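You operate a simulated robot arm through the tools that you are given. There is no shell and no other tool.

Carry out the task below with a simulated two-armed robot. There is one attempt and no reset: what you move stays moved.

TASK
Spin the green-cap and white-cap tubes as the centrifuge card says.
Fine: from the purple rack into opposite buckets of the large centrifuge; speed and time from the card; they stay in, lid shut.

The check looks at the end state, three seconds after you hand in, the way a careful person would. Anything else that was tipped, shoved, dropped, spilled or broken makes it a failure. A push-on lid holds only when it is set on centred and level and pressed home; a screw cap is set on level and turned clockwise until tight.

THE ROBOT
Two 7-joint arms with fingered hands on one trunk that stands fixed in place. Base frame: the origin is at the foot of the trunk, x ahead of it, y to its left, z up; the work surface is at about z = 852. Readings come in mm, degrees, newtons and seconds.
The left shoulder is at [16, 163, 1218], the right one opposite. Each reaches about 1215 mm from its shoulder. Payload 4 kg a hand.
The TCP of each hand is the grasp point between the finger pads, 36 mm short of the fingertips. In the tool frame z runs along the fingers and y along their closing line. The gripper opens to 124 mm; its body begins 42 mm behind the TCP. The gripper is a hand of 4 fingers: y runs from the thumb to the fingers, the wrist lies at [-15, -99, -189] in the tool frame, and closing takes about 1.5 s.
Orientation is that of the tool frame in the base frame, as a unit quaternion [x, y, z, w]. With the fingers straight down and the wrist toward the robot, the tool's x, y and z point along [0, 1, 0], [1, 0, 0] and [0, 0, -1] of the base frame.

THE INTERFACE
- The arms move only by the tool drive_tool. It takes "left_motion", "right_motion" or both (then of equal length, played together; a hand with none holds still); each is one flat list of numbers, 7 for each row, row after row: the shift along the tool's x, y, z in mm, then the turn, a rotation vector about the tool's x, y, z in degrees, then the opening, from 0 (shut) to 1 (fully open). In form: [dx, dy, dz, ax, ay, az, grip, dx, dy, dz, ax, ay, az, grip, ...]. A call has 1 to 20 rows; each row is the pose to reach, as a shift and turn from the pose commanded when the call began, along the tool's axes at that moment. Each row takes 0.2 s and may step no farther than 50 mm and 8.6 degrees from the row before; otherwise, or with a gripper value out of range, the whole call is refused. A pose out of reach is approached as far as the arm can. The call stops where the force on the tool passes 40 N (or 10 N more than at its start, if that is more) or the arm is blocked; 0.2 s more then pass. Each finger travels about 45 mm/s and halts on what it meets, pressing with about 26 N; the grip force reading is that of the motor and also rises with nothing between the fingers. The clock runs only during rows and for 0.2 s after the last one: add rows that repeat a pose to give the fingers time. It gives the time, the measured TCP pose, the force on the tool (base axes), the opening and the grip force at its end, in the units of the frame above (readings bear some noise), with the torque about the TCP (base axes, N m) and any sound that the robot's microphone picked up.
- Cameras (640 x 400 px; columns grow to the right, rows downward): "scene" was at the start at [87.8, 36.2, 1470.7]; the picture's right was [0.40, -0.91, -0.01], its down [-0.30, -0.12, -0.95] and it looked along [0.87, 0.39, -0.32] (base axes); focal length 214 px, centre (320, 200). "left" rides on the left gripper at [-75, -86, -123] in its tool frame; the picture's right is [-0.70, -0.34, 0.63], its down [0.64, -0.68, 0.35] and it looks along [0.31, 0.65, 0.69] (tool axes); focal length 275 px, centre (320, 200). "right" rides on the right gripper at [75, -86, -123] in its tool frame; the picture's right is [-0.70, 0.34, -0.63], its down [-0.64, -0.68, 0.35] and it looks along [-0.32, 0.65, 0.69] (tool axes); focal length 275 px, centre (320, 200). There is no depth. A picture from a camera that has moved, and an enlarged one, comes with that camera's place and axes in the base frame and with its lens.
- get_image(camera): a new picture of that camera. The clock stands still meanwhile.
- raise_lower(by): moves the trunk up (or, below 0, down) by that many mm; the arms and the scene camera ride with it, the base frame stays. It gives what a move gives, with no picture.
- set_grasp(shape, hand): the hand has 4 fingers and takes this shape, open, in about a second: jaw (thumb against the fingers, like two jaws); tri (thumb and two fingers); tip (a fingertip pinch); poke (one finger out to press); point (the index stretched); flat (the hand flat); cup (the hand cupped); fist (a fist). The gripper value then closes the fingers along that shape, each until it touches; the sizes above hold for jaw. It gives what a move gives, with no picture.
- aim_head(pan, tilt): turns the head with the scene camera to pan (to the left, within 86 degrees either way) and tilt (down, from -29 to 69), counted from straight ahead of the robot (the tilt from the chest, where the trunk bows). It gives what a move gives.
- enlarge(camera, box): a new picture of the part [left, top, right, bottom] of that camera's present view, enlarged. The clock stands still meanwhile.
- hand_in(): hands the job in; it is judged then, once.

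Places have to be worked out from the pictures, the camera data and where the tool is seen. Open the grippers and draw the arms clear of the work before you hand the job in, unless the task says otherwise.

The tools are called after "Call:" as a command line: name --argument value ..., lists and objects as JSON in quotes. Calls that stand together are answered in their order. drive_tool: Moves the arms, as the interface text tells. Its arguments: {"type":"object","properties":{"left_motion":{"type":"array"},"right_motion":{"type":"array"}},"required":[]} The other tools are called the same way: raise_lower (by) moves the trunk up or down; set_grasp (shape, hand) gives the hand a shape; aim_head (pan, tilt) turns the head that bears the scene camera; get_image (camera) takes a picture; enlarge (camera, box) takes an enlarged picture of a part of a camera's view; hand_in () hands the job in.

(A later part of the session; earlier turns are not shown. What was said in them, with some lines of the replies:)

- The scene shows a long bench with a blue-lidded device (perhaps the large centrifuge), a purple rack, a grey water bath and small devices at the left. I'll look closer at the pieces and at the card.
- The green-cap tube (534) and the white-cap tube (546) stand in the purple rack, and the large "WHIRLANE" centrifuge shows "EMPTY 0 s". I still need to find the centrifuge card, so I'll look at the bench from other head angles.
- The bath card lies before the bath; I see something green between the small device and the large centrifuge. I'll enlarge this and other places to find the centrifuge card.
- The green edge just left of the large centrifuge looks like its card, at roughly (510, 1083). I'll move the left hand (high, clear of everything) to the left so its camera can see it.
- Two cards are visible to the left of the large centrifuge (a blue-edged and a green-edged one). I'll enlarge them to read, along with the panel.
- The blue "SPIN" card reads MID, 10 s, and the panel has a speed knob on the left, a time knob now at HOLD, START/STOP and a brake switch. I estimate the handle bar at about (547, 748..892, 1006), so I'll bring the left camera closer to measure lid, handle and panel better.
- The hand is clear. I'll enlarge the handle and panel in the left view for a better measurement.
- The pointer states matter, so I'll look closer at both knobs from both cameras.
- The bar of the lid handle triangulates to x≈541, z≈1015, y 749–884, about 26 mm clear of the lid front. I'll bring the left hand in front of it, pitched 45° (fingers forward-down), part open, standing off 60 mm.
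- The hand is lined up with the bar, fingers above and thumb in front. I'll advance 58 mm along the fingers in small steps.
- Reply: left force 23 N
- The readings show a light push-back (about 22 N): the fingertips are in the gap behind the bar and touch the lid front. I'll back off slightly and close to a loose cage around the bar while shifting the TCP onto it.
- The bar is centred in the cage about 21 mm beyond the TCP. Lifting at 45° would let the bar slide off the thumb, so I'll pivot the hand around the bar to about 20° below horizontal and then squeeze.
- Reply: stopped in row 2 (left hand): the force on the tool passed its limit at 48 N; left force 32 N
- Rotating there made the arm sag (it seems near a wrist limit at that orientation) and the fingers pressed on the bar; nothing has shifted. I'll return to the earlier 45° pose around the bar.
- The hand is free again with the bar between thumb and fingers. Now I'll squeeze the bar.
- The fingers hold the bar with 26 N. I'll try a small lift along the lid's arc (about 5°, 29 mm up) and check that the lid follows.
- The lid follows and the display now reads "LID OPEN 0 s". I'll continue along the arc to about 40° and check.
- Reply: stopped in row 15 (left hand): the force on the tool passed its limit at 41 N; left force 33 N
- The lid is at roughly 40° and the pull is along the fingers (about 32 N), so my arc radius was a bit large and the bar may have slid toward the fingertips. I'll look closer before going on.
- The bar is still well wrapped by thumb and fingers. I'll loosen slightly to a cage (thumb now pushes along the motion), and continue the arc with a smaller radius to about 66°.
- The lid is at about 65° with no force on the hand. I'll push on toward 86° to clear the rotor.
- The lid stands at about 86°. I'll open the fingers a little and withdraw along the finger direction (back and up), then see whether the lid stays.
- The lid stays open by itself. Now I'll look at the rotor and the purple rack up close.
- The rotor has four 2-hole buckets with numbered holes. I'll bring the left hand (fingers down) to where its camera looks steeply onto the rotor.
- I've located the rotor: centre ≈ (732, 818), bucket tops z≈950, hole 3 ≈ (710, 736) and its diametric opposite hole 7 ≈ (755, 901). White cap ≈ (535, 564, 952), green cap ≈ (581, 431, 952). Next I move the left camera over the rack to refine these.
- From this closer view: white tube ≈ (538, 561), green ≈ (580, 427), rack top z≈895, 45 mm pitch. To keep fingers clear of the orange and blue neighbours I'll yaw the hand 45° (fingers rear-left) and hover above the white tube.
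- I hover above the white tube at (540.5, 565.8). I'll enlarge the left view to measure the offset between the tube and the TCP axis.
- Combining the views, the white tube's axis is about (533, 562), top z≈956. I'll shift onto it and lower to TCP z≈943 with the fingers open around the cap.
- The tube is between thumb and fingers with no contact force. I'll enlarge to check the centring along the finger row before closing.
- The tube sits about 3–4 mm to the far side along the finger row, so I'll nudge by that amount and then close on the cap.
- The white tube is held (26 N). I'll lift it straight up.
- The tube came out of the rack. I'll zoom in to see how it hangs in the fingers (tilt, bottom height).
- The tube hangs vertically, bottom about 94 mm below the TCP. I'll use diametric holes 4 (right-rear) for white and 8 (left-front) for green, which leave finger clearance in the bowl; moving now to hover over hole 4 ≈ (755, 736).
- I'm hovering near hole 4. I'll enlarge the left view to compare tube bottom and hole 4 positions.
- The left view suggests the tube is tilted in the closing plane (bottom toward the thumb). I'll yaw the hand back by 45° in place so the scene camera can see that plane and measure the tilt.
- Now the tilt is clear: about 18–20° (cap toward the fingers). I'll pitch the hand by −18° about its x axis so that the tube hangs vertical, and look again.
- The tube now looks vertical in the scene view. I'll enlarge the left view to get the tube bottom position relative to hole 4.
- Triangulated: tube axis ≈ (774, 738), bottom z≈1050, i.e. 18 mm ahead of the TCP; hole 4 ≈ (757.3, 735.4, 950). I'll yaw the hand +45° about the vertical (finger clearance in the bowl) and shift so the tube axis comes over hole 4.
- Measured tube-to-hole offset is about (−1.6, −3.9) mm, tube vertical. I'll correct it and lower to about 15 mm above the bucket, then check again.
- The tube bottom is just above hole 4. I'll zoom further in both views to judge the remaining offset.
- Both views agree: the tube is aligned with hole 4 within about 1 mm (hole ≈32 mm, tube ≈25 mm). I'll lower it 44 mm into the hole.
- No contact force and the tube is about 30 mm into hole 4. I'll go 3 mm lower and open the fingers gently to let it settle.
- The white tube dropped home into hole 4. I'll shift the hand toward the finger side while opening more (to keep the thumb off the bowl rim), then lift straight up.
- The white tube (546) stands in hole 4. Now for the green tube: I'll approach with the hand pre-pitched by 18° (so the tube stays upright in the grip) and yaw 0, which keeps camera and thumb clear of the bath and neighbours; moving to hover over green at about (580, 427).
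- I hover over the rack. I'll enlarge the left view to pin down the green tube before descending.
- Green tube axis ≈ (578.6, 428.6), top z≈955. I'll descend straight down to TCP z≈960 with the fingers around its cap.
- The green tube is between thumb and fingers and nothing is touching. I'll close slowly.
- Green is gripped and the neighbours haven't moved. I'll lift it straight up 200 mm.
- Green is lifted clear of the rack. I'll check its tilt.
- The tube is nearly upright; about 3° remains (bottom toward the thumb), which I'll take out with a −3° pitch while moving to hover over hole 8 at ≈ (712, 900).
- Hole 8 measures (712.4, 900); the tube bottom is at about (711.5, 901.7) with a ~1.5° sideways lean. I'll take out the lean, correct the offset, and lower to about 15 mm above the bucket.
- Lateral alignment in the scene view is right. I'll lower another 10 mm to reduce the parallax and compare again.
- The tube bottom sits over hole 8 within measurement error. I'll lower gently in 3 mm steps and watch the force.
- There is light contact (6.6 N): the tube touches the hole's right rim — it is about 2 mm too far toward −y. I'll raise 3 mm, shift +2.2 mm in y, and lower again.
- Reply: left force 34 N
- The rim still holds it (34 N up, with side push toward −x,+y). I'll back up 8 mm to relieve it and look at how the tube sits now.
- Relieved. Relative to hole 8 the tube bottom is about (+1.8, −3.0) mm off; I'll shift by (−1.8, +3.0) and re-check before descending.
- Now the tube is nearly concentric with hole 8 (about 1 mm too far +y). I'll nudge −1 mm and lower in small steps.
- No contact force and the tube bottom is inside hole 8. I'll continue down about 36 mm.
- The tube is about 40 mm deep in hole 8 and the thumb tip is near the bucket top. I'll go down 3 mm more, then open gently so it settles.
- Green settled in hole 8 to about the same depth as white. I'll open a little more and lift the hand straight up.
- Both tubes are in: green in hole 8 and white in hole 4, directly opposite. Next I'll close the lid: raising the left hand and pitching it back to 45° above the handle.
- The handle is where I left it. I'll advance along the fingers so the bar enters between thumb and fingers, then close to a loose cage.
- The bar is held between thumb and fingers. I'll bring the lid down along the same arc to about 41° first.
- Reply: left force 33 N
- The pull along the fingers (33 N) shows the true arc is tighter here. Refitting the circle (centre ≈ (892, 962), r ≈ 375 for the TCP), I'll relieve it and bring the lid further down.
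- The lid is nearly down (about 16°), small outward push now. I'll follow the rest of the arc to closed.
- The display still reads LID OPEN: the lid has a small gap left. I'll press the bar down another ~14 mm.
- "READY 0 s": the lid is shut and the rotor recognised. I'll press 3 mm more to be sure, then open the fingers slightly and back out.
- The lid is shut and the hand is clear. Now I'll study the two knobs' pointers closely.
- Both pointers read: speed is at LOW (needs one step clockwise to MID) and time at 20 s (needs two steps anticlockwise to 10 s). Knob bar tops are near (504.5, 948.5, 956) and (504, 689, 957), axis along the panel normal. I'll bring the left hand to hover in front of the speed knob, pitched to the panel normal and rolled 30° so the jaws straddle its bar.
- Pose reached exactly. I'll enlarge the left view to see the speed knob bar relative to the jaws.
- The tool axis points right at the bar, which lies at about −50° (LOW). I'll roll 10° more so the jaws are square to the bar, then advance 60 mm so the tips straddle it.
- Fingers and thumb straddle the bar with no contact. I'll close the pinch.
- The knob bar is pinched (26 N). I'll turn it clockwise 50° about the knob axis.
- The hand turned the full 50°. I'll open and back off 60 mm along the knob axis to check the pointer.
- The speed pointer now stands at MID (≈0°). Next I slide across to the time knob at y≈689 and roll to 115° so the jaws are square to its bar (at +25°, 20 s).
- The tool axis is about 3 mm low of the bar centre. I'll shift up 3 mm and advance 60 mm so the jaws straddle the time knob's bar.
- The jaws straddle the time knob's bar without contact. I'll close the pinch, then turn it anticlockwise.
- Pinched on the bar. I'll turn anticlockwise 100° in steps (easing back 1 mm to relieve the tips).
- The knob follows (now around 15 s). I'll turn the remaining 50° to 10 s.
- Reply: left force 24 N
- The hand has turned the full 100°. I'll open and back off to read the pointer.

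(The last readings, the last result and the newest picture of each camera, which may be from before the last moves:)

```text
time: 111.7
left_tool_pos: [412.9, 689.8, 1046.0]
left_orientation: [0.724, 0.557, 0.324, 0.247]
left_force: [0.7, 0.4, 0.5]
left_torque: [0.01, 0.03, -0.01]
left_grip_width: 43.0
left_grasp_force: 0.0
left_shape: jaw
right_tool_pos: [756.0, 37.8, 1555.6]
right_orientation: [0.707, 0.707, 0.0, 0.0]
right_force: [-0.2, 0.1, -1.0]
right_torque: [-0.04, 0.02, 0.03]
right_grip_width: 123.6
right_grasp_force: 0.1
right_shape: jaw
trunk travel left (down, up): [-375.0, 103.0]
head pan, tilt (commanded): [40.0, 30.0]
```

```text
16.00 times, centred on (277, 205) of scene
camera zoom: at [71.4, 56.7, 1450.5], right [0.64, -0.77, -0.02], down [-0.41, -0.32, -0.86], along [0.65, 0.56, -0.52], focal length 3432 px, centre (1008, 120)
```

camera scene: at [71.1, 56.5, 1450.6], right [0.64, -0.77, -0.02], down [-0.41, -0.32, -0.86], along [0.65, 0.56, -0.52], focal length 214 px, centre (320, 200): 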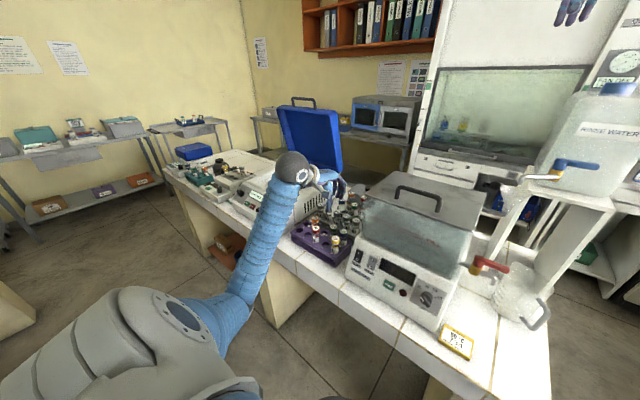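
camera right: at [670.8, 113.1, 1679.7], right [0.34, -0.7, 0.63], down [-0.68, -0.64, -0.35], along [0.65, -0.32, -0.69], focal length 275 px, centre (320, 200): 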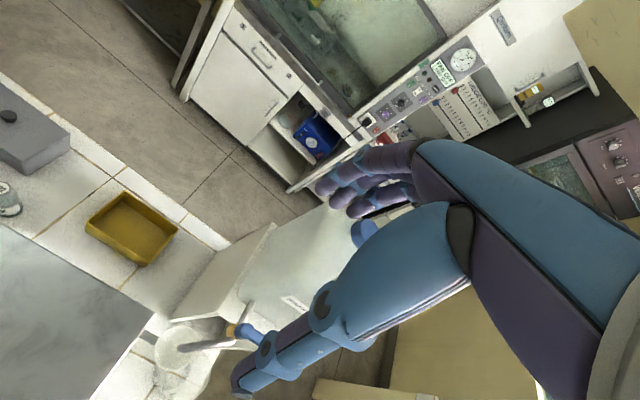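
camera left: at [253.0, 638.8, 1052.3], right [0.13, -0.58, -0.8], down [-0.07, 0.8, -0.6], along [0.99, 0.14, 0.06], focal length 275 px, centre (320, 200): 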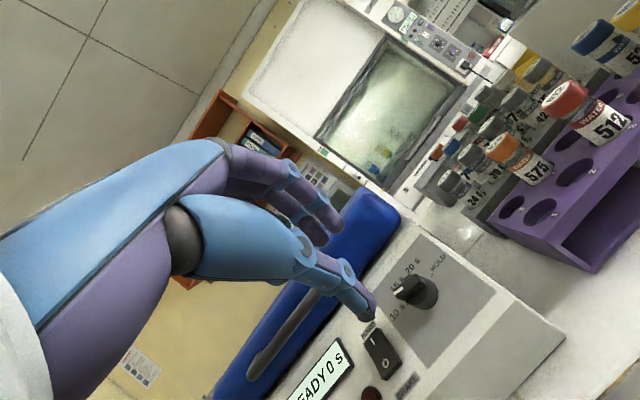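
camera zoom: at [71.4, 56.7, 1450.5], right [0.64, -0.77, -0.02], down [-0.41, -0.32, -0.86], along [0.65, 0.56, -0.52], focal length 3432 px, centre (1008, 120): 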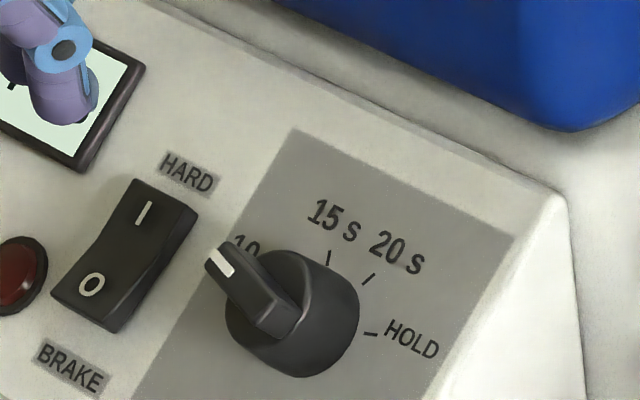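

The time pointer sits at 10 s. For the speed knob I now compute the tick spacing as 60°, so my 50° turn may have stopped about 10° short of MID; I'll move the hand over to view that knob squarely.

Call:
drive_tool --left_motion '[30, -8, 0, 0, 0, 0, 0.35, 72, -19.3, 0, 0, 0, 0, 0.35, 118, -31.6, 0, 0, 0, 0, 0.35, 164, -44, 0, 0, 0, 0, 0.35, 210, -56.3, 0, 0, 0, 0, 0.35, 249.2, -66.8, 0, 0, 0, 0, 0.35, 249.2, -66.8, 0, 0, 0, 0, 0.35]'

Call:
enlarge --camera "left" --box '[360, 230, 480, 350]'

Call:
enlarge --camera "scene" --box '[234, 176, 260, 200]'

Call:
enlarge --camera "scene" --box '[254, 185, 300, 222]'

```text
time: 113.2
left_tool_pos: [409.2, 944.7, 1046.2]
left_orientation: [0.724, 0.556, 0.325, 0.247]
left_force: [0.2, -0.2, 0.9]
left_torque: [0.0, 0.01, 0.0]
left_grip_width: 43.4
left_grasp_force: 0.1
left_shape: jaw
right_tool_pos: [755.6, 37.8, 1556.2]
right_orientation: [0.707, 0.707, 0.0, 0.0]
right_force: [-0.3, 0.5, -0.1]
right_torque: [-0.01, 0.01, 0.0]
right_grip_width: 123.5
right_grasp_force: 0.1
right_shape: jaw
trunk travel left (down, up): [-375.0, 103.0]
head pan, tilt (commanded): [40.0, 30.0]
```

```text
3.33 times, centred on (420, 290) of left
camera zoom: at [249.5, 893.9, 1052.2], right [0.13, -0.58, -0.8], down [-0.07, 0.8, -0.59], along [0.99, 0.14, 0.07], focal length 918 px, centre (-13, -100)
```

zoom: 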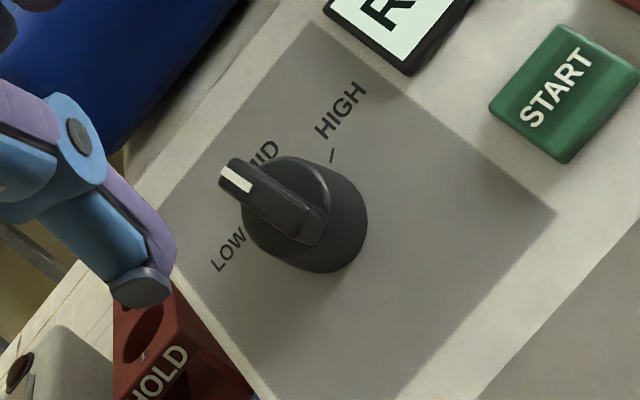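

```text
16.00 times, centred on (247, 188) of scene
camera zoom: at [70.8, 56.2, 1450.6], right [0.64, -0.77, -0.02], down [-0.41, -0.32, -0.86], along [0.65, 0.56, -0.52], focal length 3432 px, centre (1488, 392)
```

zoom: 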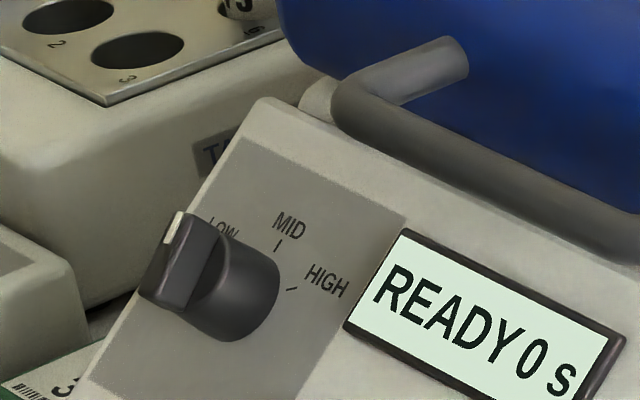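

```text
10.81 times, centred on (277, 204) of scene
camera zoom: at [70.8, 56.2, 1450.6], right [0.64, -0.77, -0.02], down [-0.41, -0.32, -0.86], along [0.65, 0.56, -0.52], focal length 2319 px, centre (785, 162)
```

zoom: 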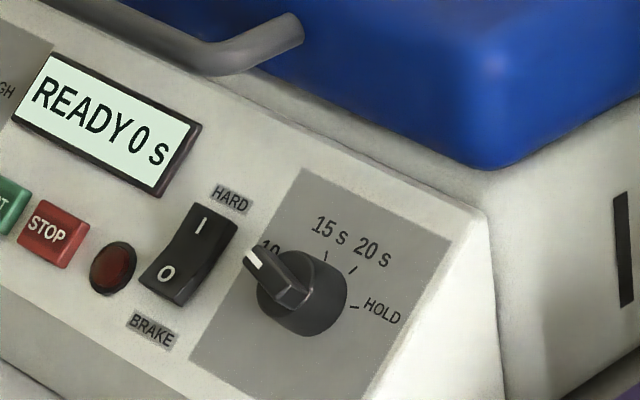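

From this square view the speed pointer is about 6–10° short of MID (ticks are 60° apart). I'll roll to 81°, go back to the same grip spot on the bar, and turn the last bit.

Call:
drive_tool --left_motion '[0, 0, 0, 0, 0, 8.3, 0.35, 0, 0, 0, 0, 0, 16.6, 0.35, 0, 0, 0, 0, 0, 24.9, 0.35, 0, 0, 0, 0, 0, 33.2, 0.35, 0, 0, 0, 0, 0, 41.5, 0.35, 0, 0, 0, 0, 0, 49.8, 0.35, 0, 0, 0, 0, 0, 58, 0.35, 0, 0, 0, 0, 0, 66, 0.35, 1, -2, 35, 0, 0, 66, 0.35, 2.4, -4.4, 60, 0, 0, 66, 0.35, 2.4, -4.4, 80, 0, 0, 66, 0.35, 2.4, -4.4, 94, 0, 0, 66, 0.35, 2.4, -4.4, 104, 0, 0, 66, 0.35, 2.4, -4.4, 104, 0, 0, 66, 0.35]'

Call:
enlarge --camera "left" --box '[280, 180, 460, 340]'

Call:
enlarge --camera "scene" --box '[224, 165, 274, 210]'

```text
time: 116.2
left_tool_pos: [483.9, 950.1, 972.6]
left_orientation: [0.911, 0.072, 0.406, 0.031]
left_force: [0.0, -0.4, -0.1]
left_torque: [0.01, 0.06, 0.04]
left_grip_width: 43.3
left_grasp_force: 0.1
left_shape: jaw
right_tool_pos: [755.6, 38.1, 1556.1]
right_orientation: [0.707, 0.707, -0.001, 0.0]
right_force: [0.4, -0.3, -0.5]
right_torque: [-0.02, 0.01, 0.01]
right_grip_width: 123.8
right_grasp_force: 0.0
right_shape: jaw
trunk travel left (down, up): [-375.0, 103.0]
head pan, tilt (commanded): [40.0, 30.0]
```

```text
2.50 times, centred on (370, 260) of left
camera zoom: at [333.4, 1022.6, 988.9], right [-0.02, 0.23, -0.97], down [0.61, 0.77, 0.16], along [0.79, -0.59, -0.16], focal length 688 px, centre (195, 50)
```

zoom: 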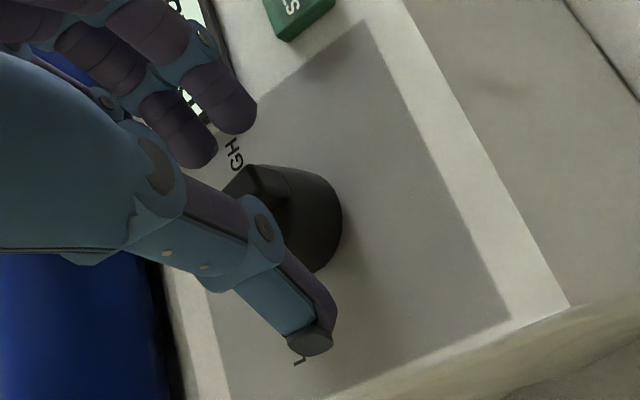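

```text
8.89 times, centred on (249, 188) of scene
camera zoom: at [71.1, 56.8, 1450.6], right [0.64, -0.77, -0.02], down [-0.41, -0.32, -0.86], along [0.65, 0.56, -0.52], focal length 1906 px, centre (951, 311)
```

zoom: 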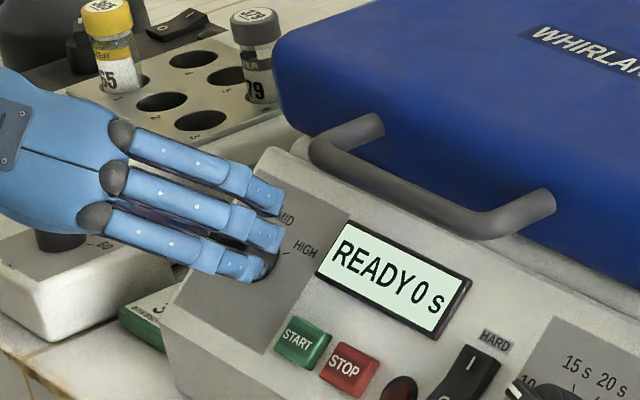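

The jaws straddle the bar again. I'll close the pinch and turn clockwise by 9°, then release and back off.

Call:
drive_tool --left_motion '[0, 0, 0, 0, 0, 0, 0.26, 0, 0, 0, 0, 0, 0, 0.17, 0, 0, 0, 0, 0, 0, 0.08, 0, 0, 0, 0, 0, 0, 0, 0, 0, 0, 0, 0, 0, 0, 0, 0, 0, 0, 0, 0, 0, 0, 0, 0, 0, 0, 3, 0, 0, 0, 0, 0, 0, 6, 0, 0, 0, 0, 0, 0, 9, 0, 0, 0, 0, 0, 0, 9, 0, 0, 0, 0, 0, 0, 9, 0.15, 0, 0, 0, 0, 0, 9, 0.25, 0, 0, 0, 0, 0, 9, 0.35, 0, 0, -15, 0, 0, 9, 0.35, 0, 0, -40, 0, 0, 9, 0.35, 0, 0, -75, 0, 0, 9, 0.35, 0, 0, -100, 0, 0, 9, 0.35, 0, 0, -100, 0, 0, 9, 0.35]'

Call:
get_image --camera "left"

Call:
enlarge --camera "scene" --box '[234, 176, 260, 200]'

```text
time: 120.0
left_tool_pos: [411.3, 949.0, 1040.6]
left_orientation: [0.913, 0.0, 0.407, -0.001]
left_force: [0.6, -0.3, -0.4]
left_torque: [0.02, 0.01, 0.0]
left_grip_width: 43.1
left_grasp_force: 0.0
left_shape: jaw
right_tool_pos: [756.3, 37.3, 1555.4]
right_orientation: [0.707, 0.707, -0.001, 0.0]
right_force: [-0.4, 0.3, 0.2]
right_torque: [-0.01, -0.02, 0.01]
right_grip_width: 123.6
right_grasp_force: 0.1
right_shape: jaw
trunk travel left (down, up): [-375.0, 103.0]
head pan, tilt (commanded): [40.0, 30.0]
```

```text
taken
camera left: at [269.9, 1034.8, 1067.5], right [0.01, 0.34, -0.94], down [0.69, 0.68, 0.25], along [0.73, -0.65, -0.23], focal length 275 px, centre (320, 200)
```

left: 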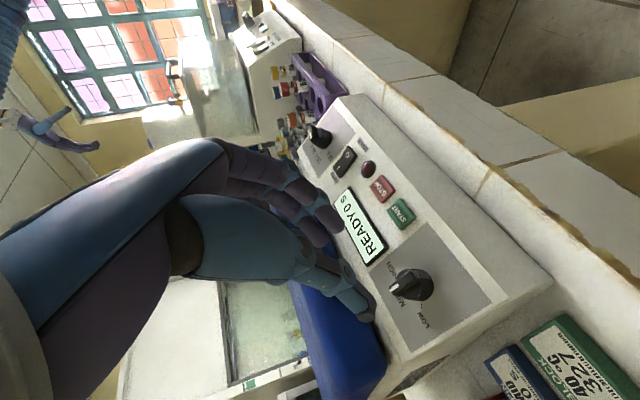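

```text
16.00 times, centred on (247, 188) of scene
camera zoom: at [71.6, 56.8, 1450.5], right [0.64, -0.77, -0.02], down [-0.41, -0.32, -0.86], along [0.65, 0.56, -0.52], focal length 3432 px, centre (1488, 392)
```

zoom: 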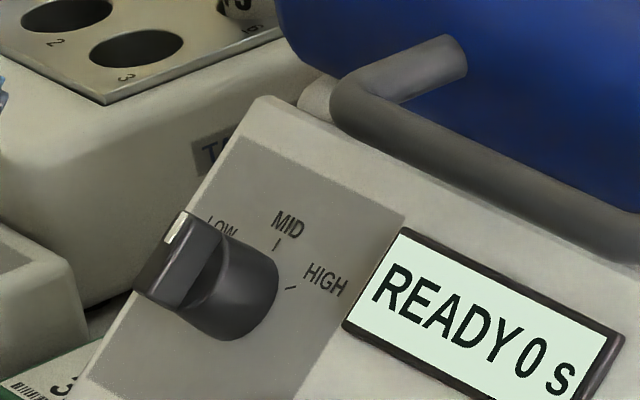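

Call:
enlarge --camera "left" --box '[360, 230, 460, 340]'

Call:
enlarge --camera "scene" --box '[228, 165, 308, 225]'

```text
3.64 times, centred on (410, 285) of left
camera zoom: at [269.9, 1034.8, 1067.5], right [0.01, 0.34, -0.94], down [0.69, 0.68, 0.25], along [0.73, -0.65, -0.23], focal length 1001 px, centre (-7, -109)
```

zoom: 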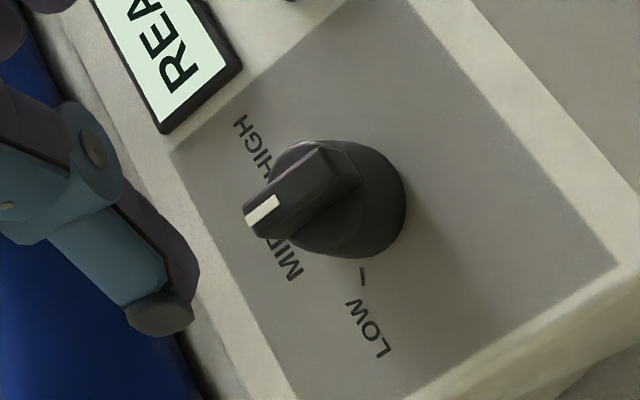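

```text
6.67 times, centred on (268, 195) of scene
camera zoom: at [71.6, 56.8, 1450.5], right [0.64, -0.77, -0.02], down [-0.41, -0.32, -0.86], along [0.65, 0.56, -0.52], focal length 1430 px, centre (667, 233)
```

zoom: 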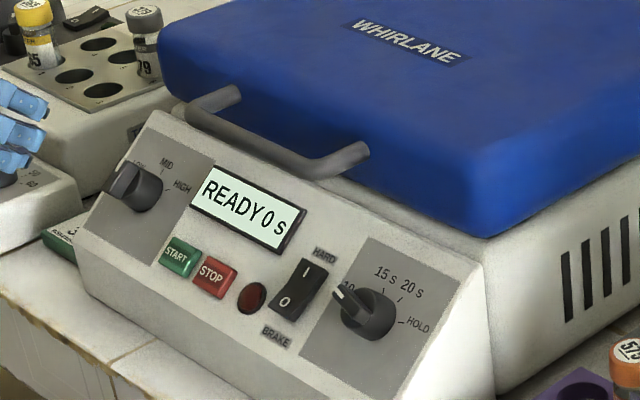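

Speed now points to MID and time to 10 s. Next I press START with a single finger: I'll set the left hand to the poke shape and see where the fingertip is.

Call:
set_grasp --hand "left" --shape "poke"

Call:
get_image --camera "left"

Call:
enlarge --camera "scene" --box '[190, 140, 290, 220]'

```text
time: 121.0
left_tool_pos: [412.5, 949.8, 1040.5]
left_orientation: [0.914, 0.001, 0.407, 0.0]
left_force: [-0.7, 0.5, -0.5]
left_torque: [0.02, -0.03, 0.0]
left_grip_width: 0.0
left_grasp_force: 0.0
left_shape: poke
right_tool_pos: [755.5, 37.6, 1557.4]
right_orientation: [0.707, 0.707, 0.0, 0.0]
right_force: [-1.0, 0.4, -0.4]
right_torque: [-0.02, 0.01, 0.01]
right_grip_width: 123.4
right_grasp_force: 0.2
right_shape: jaw
trunk travel left (down, up): [-375.0, 103.0]
head pan, tilt (commanded): [40.0, 30.0]
```

```text
taken
camera left: at [269.8, 1034.8, 1067.6], right [0.01, 0.34, -0.94], down [0.69, 0.68, 0.25], along [0.73, -0.65, -0.23], focal length 275 px, centre (320, 200)
```

left: 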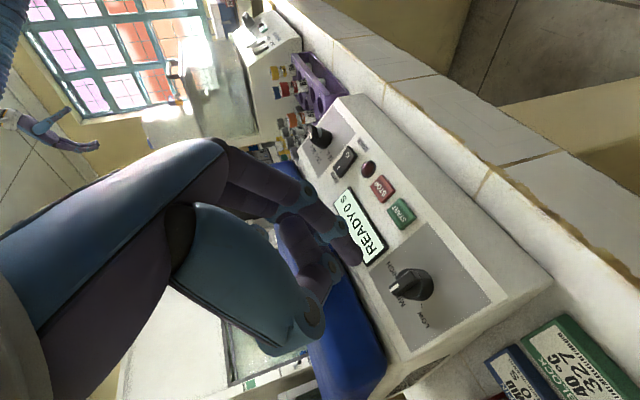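

```text
5.00 times, centred on (240, 180) of scene
camera zoom: at [71.2, 56.7, 1450.6], right [0.64, -0.77, -0.02], down [-0.41, -0.32, -0.86], along [0.65, 0.56, -0.52], focal length 1072 px, centre (720, 300)
```

zoom: 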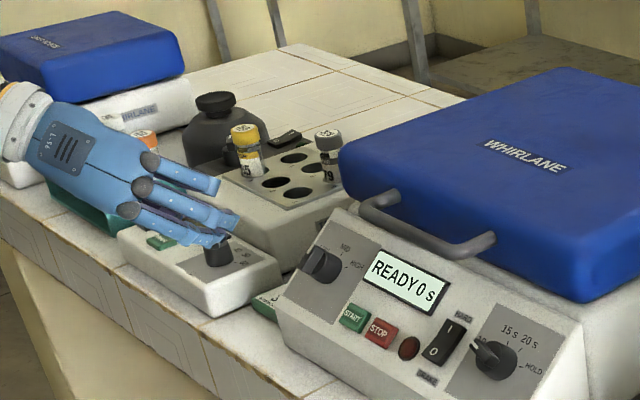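

Call:
enlarge --camera "left" --box '[240, 160, 400, 340]'

Call:
enlarge --camera "scene" --box '[200, 155, 250, 200]'

```text
2.22 times, centred on (320, 250) of left
camera zoom: at [269.8, 1034.8, 1067.6], right [0.01, 0.34, -0.94], down [0.69, 0.68, 0.25], along [0.73, -0.65, -0.23], focal length 612 px, centre (320, 89)
```

zoom: 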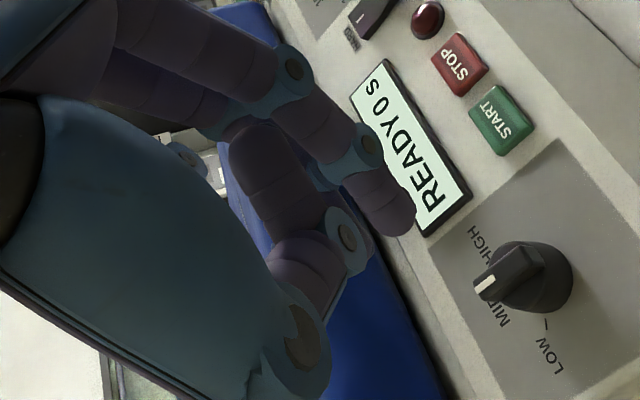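

```text
8.89 times, centred on (225, 178) of scene
camera zoom: at [71.2, 56.7, 1450.6], right [0.64, -0.77, -0.02], down [-0.41, -0.32, -0.86], along [0.65, 0.56, -0.52], focal length 1906 px, centre (1164, 400)
```

zoom: 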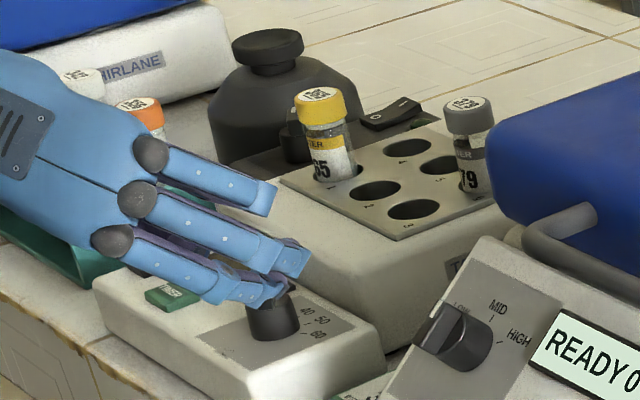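

The extended finger's tip lies about 36 mm beyond the TCP near its axis, at roughly tool (−7, 0, 36). START's face is at ≈ (501, 879, 919), so I'll move the fingertip to 30 mm off the button along the panel normal.

Call:
drive_tool --left_motion '[-4, 35, 0, 0, -3.5, 0, 1, -8, 69.7, 0, 0, -7, 0, 1, -12, 69.7, 35, 0, -7, 0, 1, -14, 69.7, 62, 0, -7, 0, 1, -15.9, 69.7, 82.7, 0, -7, 0, 1, -15.9, 69.7, 82.7, 0, -7, 0, 1]'

Call:
get_image --camera "left"

Call:
enlarge --camera "scene" --box '[220, 160, 290, 220]'

```text
time: 122.3
left_tool_pos: [460.9, 882.6, 971.8]
left_orientation: [0.936, 0.0, 0.351, -0.001]
left_force: [-0.5, 0.0, -0.4]
left_torque: [0.02, 0.02, 0.02]
left_grip_width: 0.3
left_grasp_force: 0.1
left_shape: poke
right_tool_pos: [755.6, 36.9, 1557.1]
right_orientation: [0.708, 0.706, -0.001, -0.001]
right_force: [0.0, 0.4, -0.1]
right_torque: [-0.03, 0.02, 0.0]
right_grip_width: 123.8
right_grasp_force: 0.1
right_shape: jaw
trunk travel left (down, up): [-375.0, 103.0]
head pan, tilt (commanded): [40.0, 30.0]
```

```text
taken
camera left: at [323.3, 967.4, 1016.0], right [-0.11, 0.34, -0.93], down [0.71, 0.68, 0.16], along [0.69, -0.65, -0.32], focal length 275 px, centre (320, 200)
```

left: 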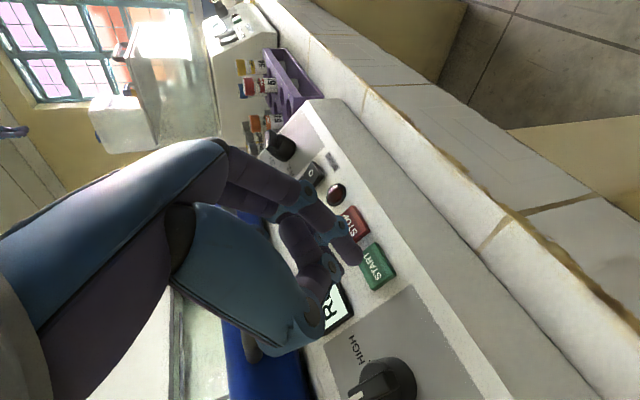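

```text
6.67 times, centred on (255, 190) of scene
camera zoom: at [70.9, 56.7, 1450.6], right [0.64, -0.77, -0.02], down [-0.41, -0.32, -0.86], along [0.65, 0.56, -0.52], focal length 1430 px, centre (753, 267)
```

zoom: 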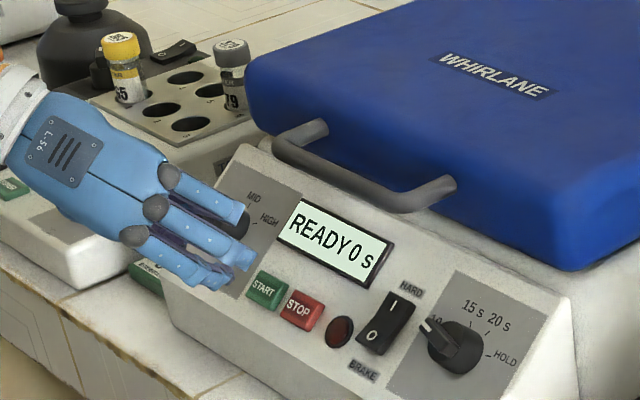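

The fingertip is aligned with START to within about 3 mm and 30 mm away. I'll advance and press in small steps.

Call:
drive_tool --left_motion '[0, 0, 12, 0, 0, 0, 1, 0, 0, 24, 0, 0, 0, 1, 0, 0, 29, 0, 0, 0, 1, 0, 0, 32, 0, 0, 0, 1, 0, 0, 34, 0, 0, 0, 1, 0, 0, 34, 0, 0, 0, 1]'

Call:
get_image --camera "left"

Call:
enlarge --camera "scene" --box '[220, 160, 290, 220]'

```text
time: 123.8
left_tool_pos: [483.6, 881.4, 949.5]
left_orientation: [0.936, 0.001, 0.351, -0.002]
left_force: [-17.1, 1.3, 11.9]
left_torque: [-0.01, 0.26, 0.01]
left_grip_width: 0.0
left_grasp_force: 0.1
left_shape: poke
right_tool_pos: [753.9, 36.8, 1558.1]
right_orientation: [0.707, 0.707, 0.0, 0.0]
right_force: [-0.9, 0.2, -0.7]
right_torque: [-0.01, -0.01, 0.0]
right_grip_width: 123.6
right_grasp_force: 0.0
right_shape: jaw
trunk travel left (down, up): [-375.0, 103.0]
head pan, tilt (commanded): [40.0, 30.0]
heard: click
```

```text
taken
camera left: at [345.3, 966.2, 992.1], right [-0.11, 0.34, -0.93], down [0.71, 0.68, 0.17], along [0.69, -0.65, -0.32], focal length 275 px, centre (320, 200)
```

left: 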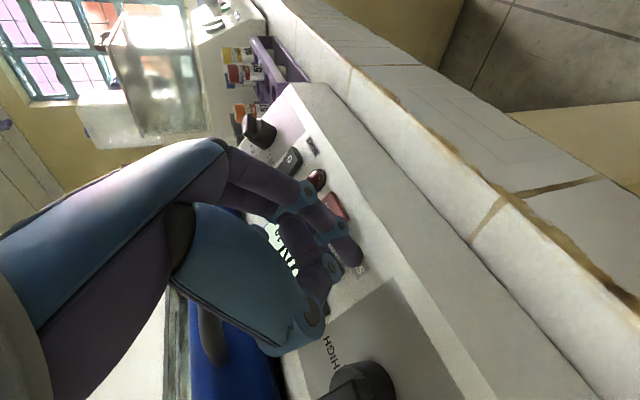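

```text
6.67 times, centred on (255, 190) of scene
camera zoom: at [69.1, 55.8, 1450.8], right [0.64, -0.77, -0.02], down [-0.4, -0.32, -0.86], along [0.65, 0.56, -0.52], focal length 1430 px, centre (753, 267)
```

zoom: 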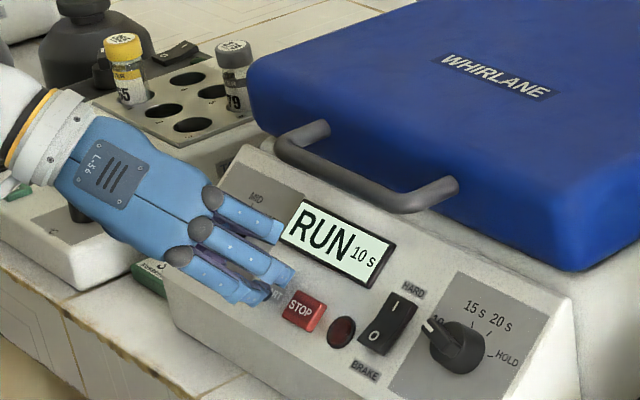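

A click was heard and the display shows "RUN 10 s". I'll retract the finger and let the run proceed.

Call:
drive_tool --left_motion '[0, 0, -15, 0, 0, 0, 1, 0, 0, -40, 0, 0, 0, 1, 0, 0, -75, 0, 0, 0, 1, 0, 0, -110, 0, 0, 0, 1, 0, 0, -110, 0, 0, 0, 1, 0, 0, -110, 0, 0, 0, 1, 0, 0, -110, 0, 0, 0, 1, 0, 0, -110, 0, 0, 0, 1]'

Call:
enlarge --camera "scene" --box '[220, 160, 310, 225]'

```text
time: 125.5
left_tool_pos: [411.7, 879.6, 1028.5]
left_orientation: [0.936, 0.0, 0.351, -0.001]
left_force: [-0.3, 0.3, -0.6]
left_torque: [0.02, 0.02, 0.01]
left_grip_width: 0.0
left_grasp_force: 0.0
left_shape: poke
right_tool_pos: [756.1, 38.1, 1556.1]
right_orientation: [0.707, 0.707, -0.001, 0.0]
right_force: [0.3, 0.8, 0.4]
right_torque: [-0.02, -0.02, 0.01]
right_grip_width: 123.7
right_grasp_force: 0.0
right_shape: jaw
trunk travel left (down, up): [-375.0, 103.0]
head pan, tilt (commanded): [40.0, 30.0]
```

```text
6.15 times, centred on (265, 192) of scene
camera zoom: at [71.2, 56.8, 1450.6], right [0.64, -0.77, -0.02], down [-0.41, -0.32, -0.86], along [0.65, 0.56, -0.52], focal length 1320 px, centre (658, 246)
```

zoom: 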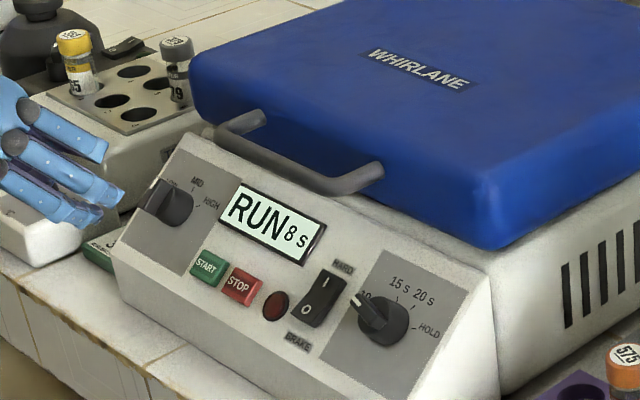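

The run counts down (8 s left). Meanwhile I'll raise the left arm up and away from the bench and let time pass.

Call:
drive_tool --left_motion '[21, 0, -37, 0, 0, 0, 1, 42, 0, -74, 0, 0, 0, 1, 63, 0, -110, 0, 0, 0, 1, 84, 0, -147, 0, 0, 0, 1, 105, 0, -184, 0, 0, 0, 1, 126.6, 0, -221, 0, 0, 0, 1, 126.6, 0, -221, 0, 0, 0, 1, 126.6, 0, -221, 0, 0, 0, 1, 126.6, 0, -221, 0, 0, 0, 1, 126.6, 0, -221, 0, 0, 0, 1, 126.6, 0, -221, 0, 0, 0, 1, 126.6, 0, -221, 0, 0, 0, 1, 126.6, 0, -221, 0, 0, 0, 1, 126.6, 0, -221, 0, 0, 0, 1, 126.6, 0, -221, 0, 0, 0, 1, 126.6, 0, -221, 0, 0, 0, 1]'

Call:
enlarge --camera "scene" --box '[220, 160, 310, 225]'

```text
time: 128.9
left_tool_pos: [363.1, 880.5, 1277.2]
left_orientation: [0.936, 0.002, 0.351, -0.001]
left_force: [0.2, 0.3, 0.4]
left_torque: [0.01, -0.01, 0.0]
left_grip_width: 0.1
left_grasp_force: 0.1
left_shape: poke
right_tool_pos: [755.4, 37.2, 1556.4]
right_orientation: [0.707, 0.707, 0.001, 0.001]
right_force: [-0.1, 0.1, 0.3]
right_torque: [0.01, -0.03, -0.02]
right_grip_width: 123.4
right_grasp_force: 0.0
right_shape: jaw
trunk travel left (down, up): [-375.0, 103.0]
head pan, tilt (commanded): [40.0, 30.0]
```

```text
6.15 times, centred on (265, 192) of scene
camera zoom: at [71.1, 56.7, 1450.6], right [0.64, -0.77, -0.02], down [-0.41, -0.32, -0.86], along [0.65, 0.56, -0.52], focal length 1320 px, centre (658, 246)
```

zoom: 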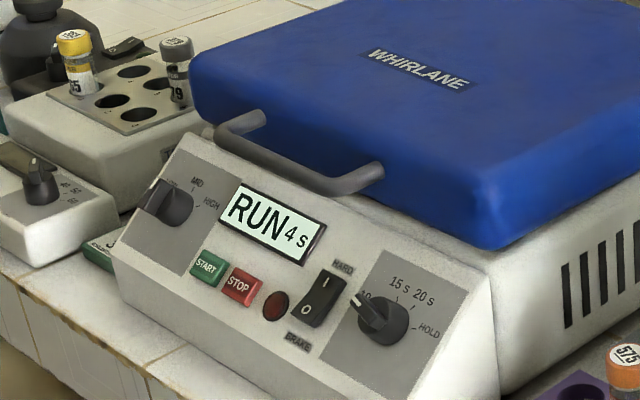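

Running with 4 s left. I'll restore the hand to the open jaw shape and wait for the run to finish.

Call:
set_grasp --hand "left" --shape "jaw"

Call:
drive_tool --left_motion '[0, 0, 0, 0, 0, 0, 1, 0, 0, 0, 0, 0, 0, 1, 0, 0, 0, 0, 0, 0, 1, 0, 0, 0, 0, 0, 0, 1, 0, 0, 0, 0, 0, 0, 1, 0, 0, 0, 0, 0, 0, 1, 0, 0, 0, 0, 0, 0, 1, 0, 0, 0, 0, 0, 0, 1, 0, 0, 0, 0, 0, 0, 1, 0, 0, 0, 0, 0, 0, 1, 0, 0, 0, 0, 0, 0, 1, 0, 0, 0, 0, 0, 0, 1, 0, 0, 0, 0, 0, 0, 1, 0, 0, 0, 0, 0, 0, 1, 0, 0, 0, 0, 0, 0, 1]'

Call:
enlarge --camera "scene" --box '[220, 160, 310, 225]'

```text
time: 129.8
left_tool_pos: [362.8, 881.8, 1277.5]
left_orientation: [0.936, 0.0, 0.351, -0.001]
left_force: [0.5, 0.7, -0.2]
left_torque: [0.01, 0.02, 0.0]
left_grip_width: 124.2
left_grasp_force: 0.1
left_shape: jaw
right_tool_pos: [755.2, 37.5, 1555.9]
right_orientation: [0.707, 0.707, 0.0, 0.0]
right_force: [0.7, -1.2, -0.4]
right_torque: [0.03, -0.03, -0.01]
right_grip_width: 123.8
right_grasp_force: 0.1
right_shape: jaw
trunk travel left (down, up): [-375.0, 103.0]
head pan, tilt (commanded): [40.0, 30.0]
```

```text
time: 133.1
left_tool_pos: [363.4, 879.8, 1279.0]
left_orientation: [0.937, 0.0, 0.35, -0.001]
left_force: [0.3, -0.3, -0.6]
left_torque: [0.0, 0.0, 0.01]
left_grip_width: 123.9
left_grasp_force: 0.1
left_shape: jaw
right_tool_pos: [755.3, 37.7, 1556.2]
right_orientation: [0.707, 0.707, 0.0, 0.0]
right_force: [0.1, 0.0, 0.6]
right_torque: [0.0, 0.03, -0.05]
right_grip_width: 123.6
right_grasp_force: 0.1
right_shape: jaw
trunk travel left (down, up): [-375.0, 103.0]
head pan, tilt (commanded): [40.0, 30.0]
```

```text
6.15 times, centred on (265, 192) of scene
camera zoom: at [71.1, 56.8, 1450.6], right [0.64, -0.77, -0.02], down [-0.41, -0.32, -0.86], along [0.65, 0.56, -0.52], focal length 1320 px, centre (658, 246)
```

zoom: 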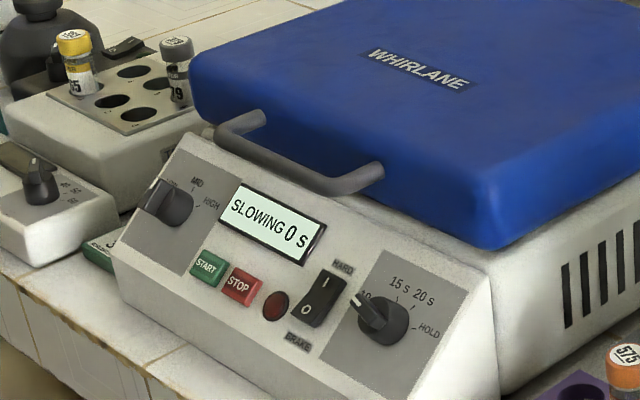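

The display reads "SLOWING 0 s". I'll wait for the rotor to come to rest.

Call:
drive_tool --left_motion '[0, 0, 0, 0, 0, 0, 1, 0, 0, 0, 0, 0, 0, 1, 0, 0, 0, 0, 0, 0, 1, 0, 0, 0, 0, 0, 0, 1, 0, 0, 0, 0, 0, 0, 1, 0, 0, 0, 0, 0, 0, 1, 0, 0, 0, 0, 0, 0, 1, 0, 0, 0, 0, 0, 0, 1, 0, 0, 0, 0, 0, 0, 1, 0, 0, 0, 0, 0, 0, 1, 0, 0, 0, 0, 0, 0, 1, 0, 0, 0, 0, 0, 0, 1, 0, 0, 0, 0, 0, 0, 1, 0, 0, 0, 0, 0, 0, 1, 0, 0, 0, 0, 0, 0, 1, 0, 0, 0, 0, 0, 0, 1, 0, 0, 0, 0, 0, 0, 1, 0, 0, 0, 0, 0, 0, 1, 0, 0, 0, 0, 0, 0, 1, 0, 0, 0, 0, 0, 0, 1]'

Call:
enlarge --camera "scene" --box '[220, 160, 310, 225]'

Call:
get_image --camera "scene"

```text
time: 137.2
left_tool_pos: [362.4, 881.4, 1277.2]
left_orientation: [0.936, 0.001, 0.351, -0.001]
left_force: [-1.2, 0.6, 0.4]
left_torque: [-0.02, 0.0, -0.02]
left_grip_width: 123.7
left_grasp_force: 0.2
left_shape: jaw
right_tool_pos: [756.3, 36.8, 1557.3]
right_orientation: [0.707, 0.707, 0.0, 0.0]
right_force: [0.0, -0.1, 0.0]
right_torque: [0.04, -0.04, 0.03]
right_grip_width: 123.8
right_grasp_force: 0.0
right_shape: jaw
trunk travel left (down, up): [-375.0, 103.0]
head pan, tilt (commanded): [40.0, 30.0]
```

```text
6.15 times, centred on (265, 192) of scene
camera zoom: at [71.1, 56.8, 1450.6], right [0.64, -0.77, -0.02], down [-0.41, -0.32, -0.86], along [0.65, 0.56, -0.52], focal length 1320 px, centre (658, 246)
```

zoom: 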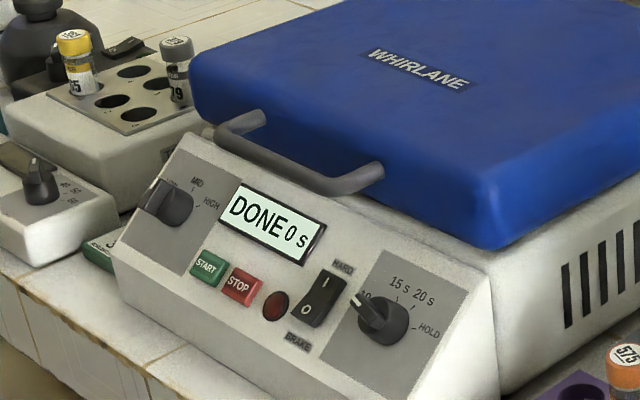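

```text
taken
camera scene: at [71.1, 56.8, 1450.6], right [0.64, -0.77, -0.02], down [-0.41, -0.32, -0.86], along [0.65, 0.56, -0.52], focal length 214 px, centre (320, 200)
```

scene: 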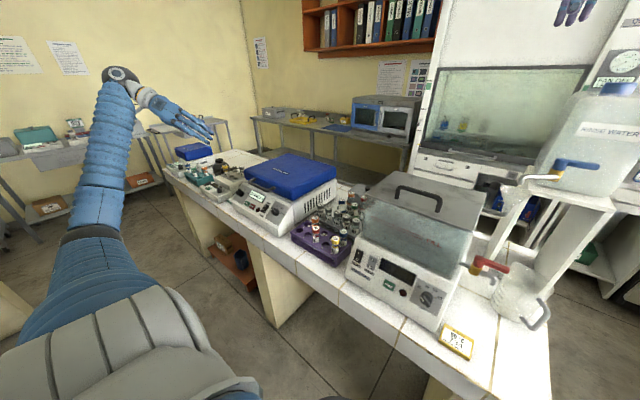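

The display reads "DONE 0 s". Before handing in I'll check that everything around (racks, cards, neighbouring devices) is as it was.

Call:
enlarge --camera "scene" --box '[280, 180, 380, 260]'

Call:
enlarge --camera "scene" --box '[160, 135, 280, 215]'

Call:
enlarge --camera "scene" --box '[230, 170, 300, 222]'

Call:
get_image --camera "left"

```text
5.00 times, centred on (330, 220) of scene
camera zoom: at [71.1, 56.8, 1450.6], right [0.64, -0.77, -0.02], down [-0.41, -0.32, -0.86], along [0.65, 0.56, -0.52], focal length 1072 px, centre (270, 100)
```

zoom: 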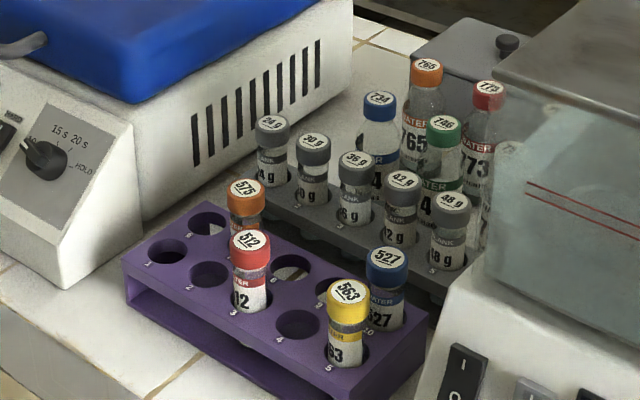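

```text
5.00 times, centred on (220, 175) of scene
camera zoom: at [71.1, 56.8, 1450.6], right [0.64, -0.77, -0.02], down [-0.41, -0.32, -0.86], along [0.65, 0.56, -0.52], focal length 1072 px, centre (820, 325)
```

zoom: 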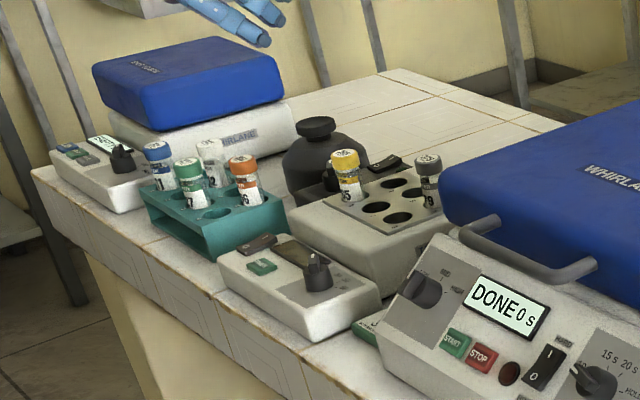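

```text
7.69 times, centred on (265, 196) of scene
camera zoom: at [71.1, 56.8, 1450.6], right [0.64, -0.77, -0.02], down [-0.41, -0.32, -0.86], along [0.65, 0.56, -0.52], focal length 1650 px, centre (743, 231)
```

zoom: 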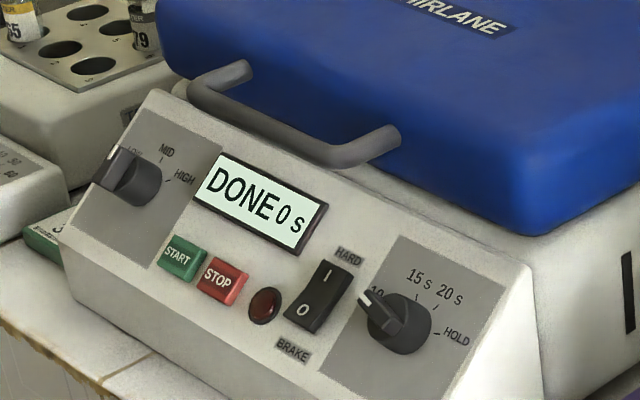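

```text
taken
camera left: at [225.1, 965.9, 1320.8], right [-0.11, 0.34, -0.93], down [0.71, 0.68, 0.16], along [0.69, -0.65, -0.32], focal length 275 px, centre (320, 200)
```

left: 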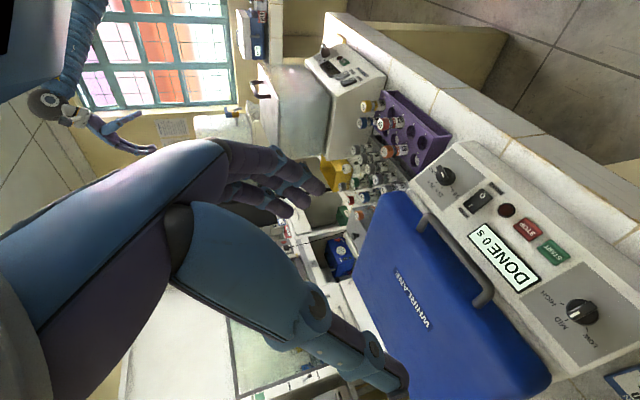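

Everything around the centrifuge looks untouched: the other tubes stand in their racks, the cards and neighbouring devices haven't moved. The lid is shut, the knobs stand at MID and 10 s, the display reads DONE, and both hands are open and clear, so I hand in.

Call:
hand_in

```text
The job is handed in.
```

I spun the green-cap (534) and white-cap (546) tubes in the large centrifuge at the card's settings, MID for 10 s, and handed the job in. The display counted down from 10 s and read DONE after the rotor slowed.

- **Tubes:** white is in hole 4 and green is in hole 8, in opposite buckets directly across the rotor from each other. Both are still inside, with the lid shut.
- **Settings:** I turned the speed knob from LOW to MID and the time knob from 20 s to 10 s, and left the brake switch as it was. My first turn of the speed knob stopped about 10° short of MID, so I corrected it before pressing START.
- **Insertion:** the green tube's bottom touched the rim of hole 8 twice, the second time at about 34 N, before I realigned it and lowered it in. Both tubes dropped roughly the last centimetre into their holes when I released them. I saw no damage, but I did not open the lid to look after the run.
- **Surroundings:** in the final pictures nothing else on the bench looked moved or tipped. Both hands were open and clear when I handed in.
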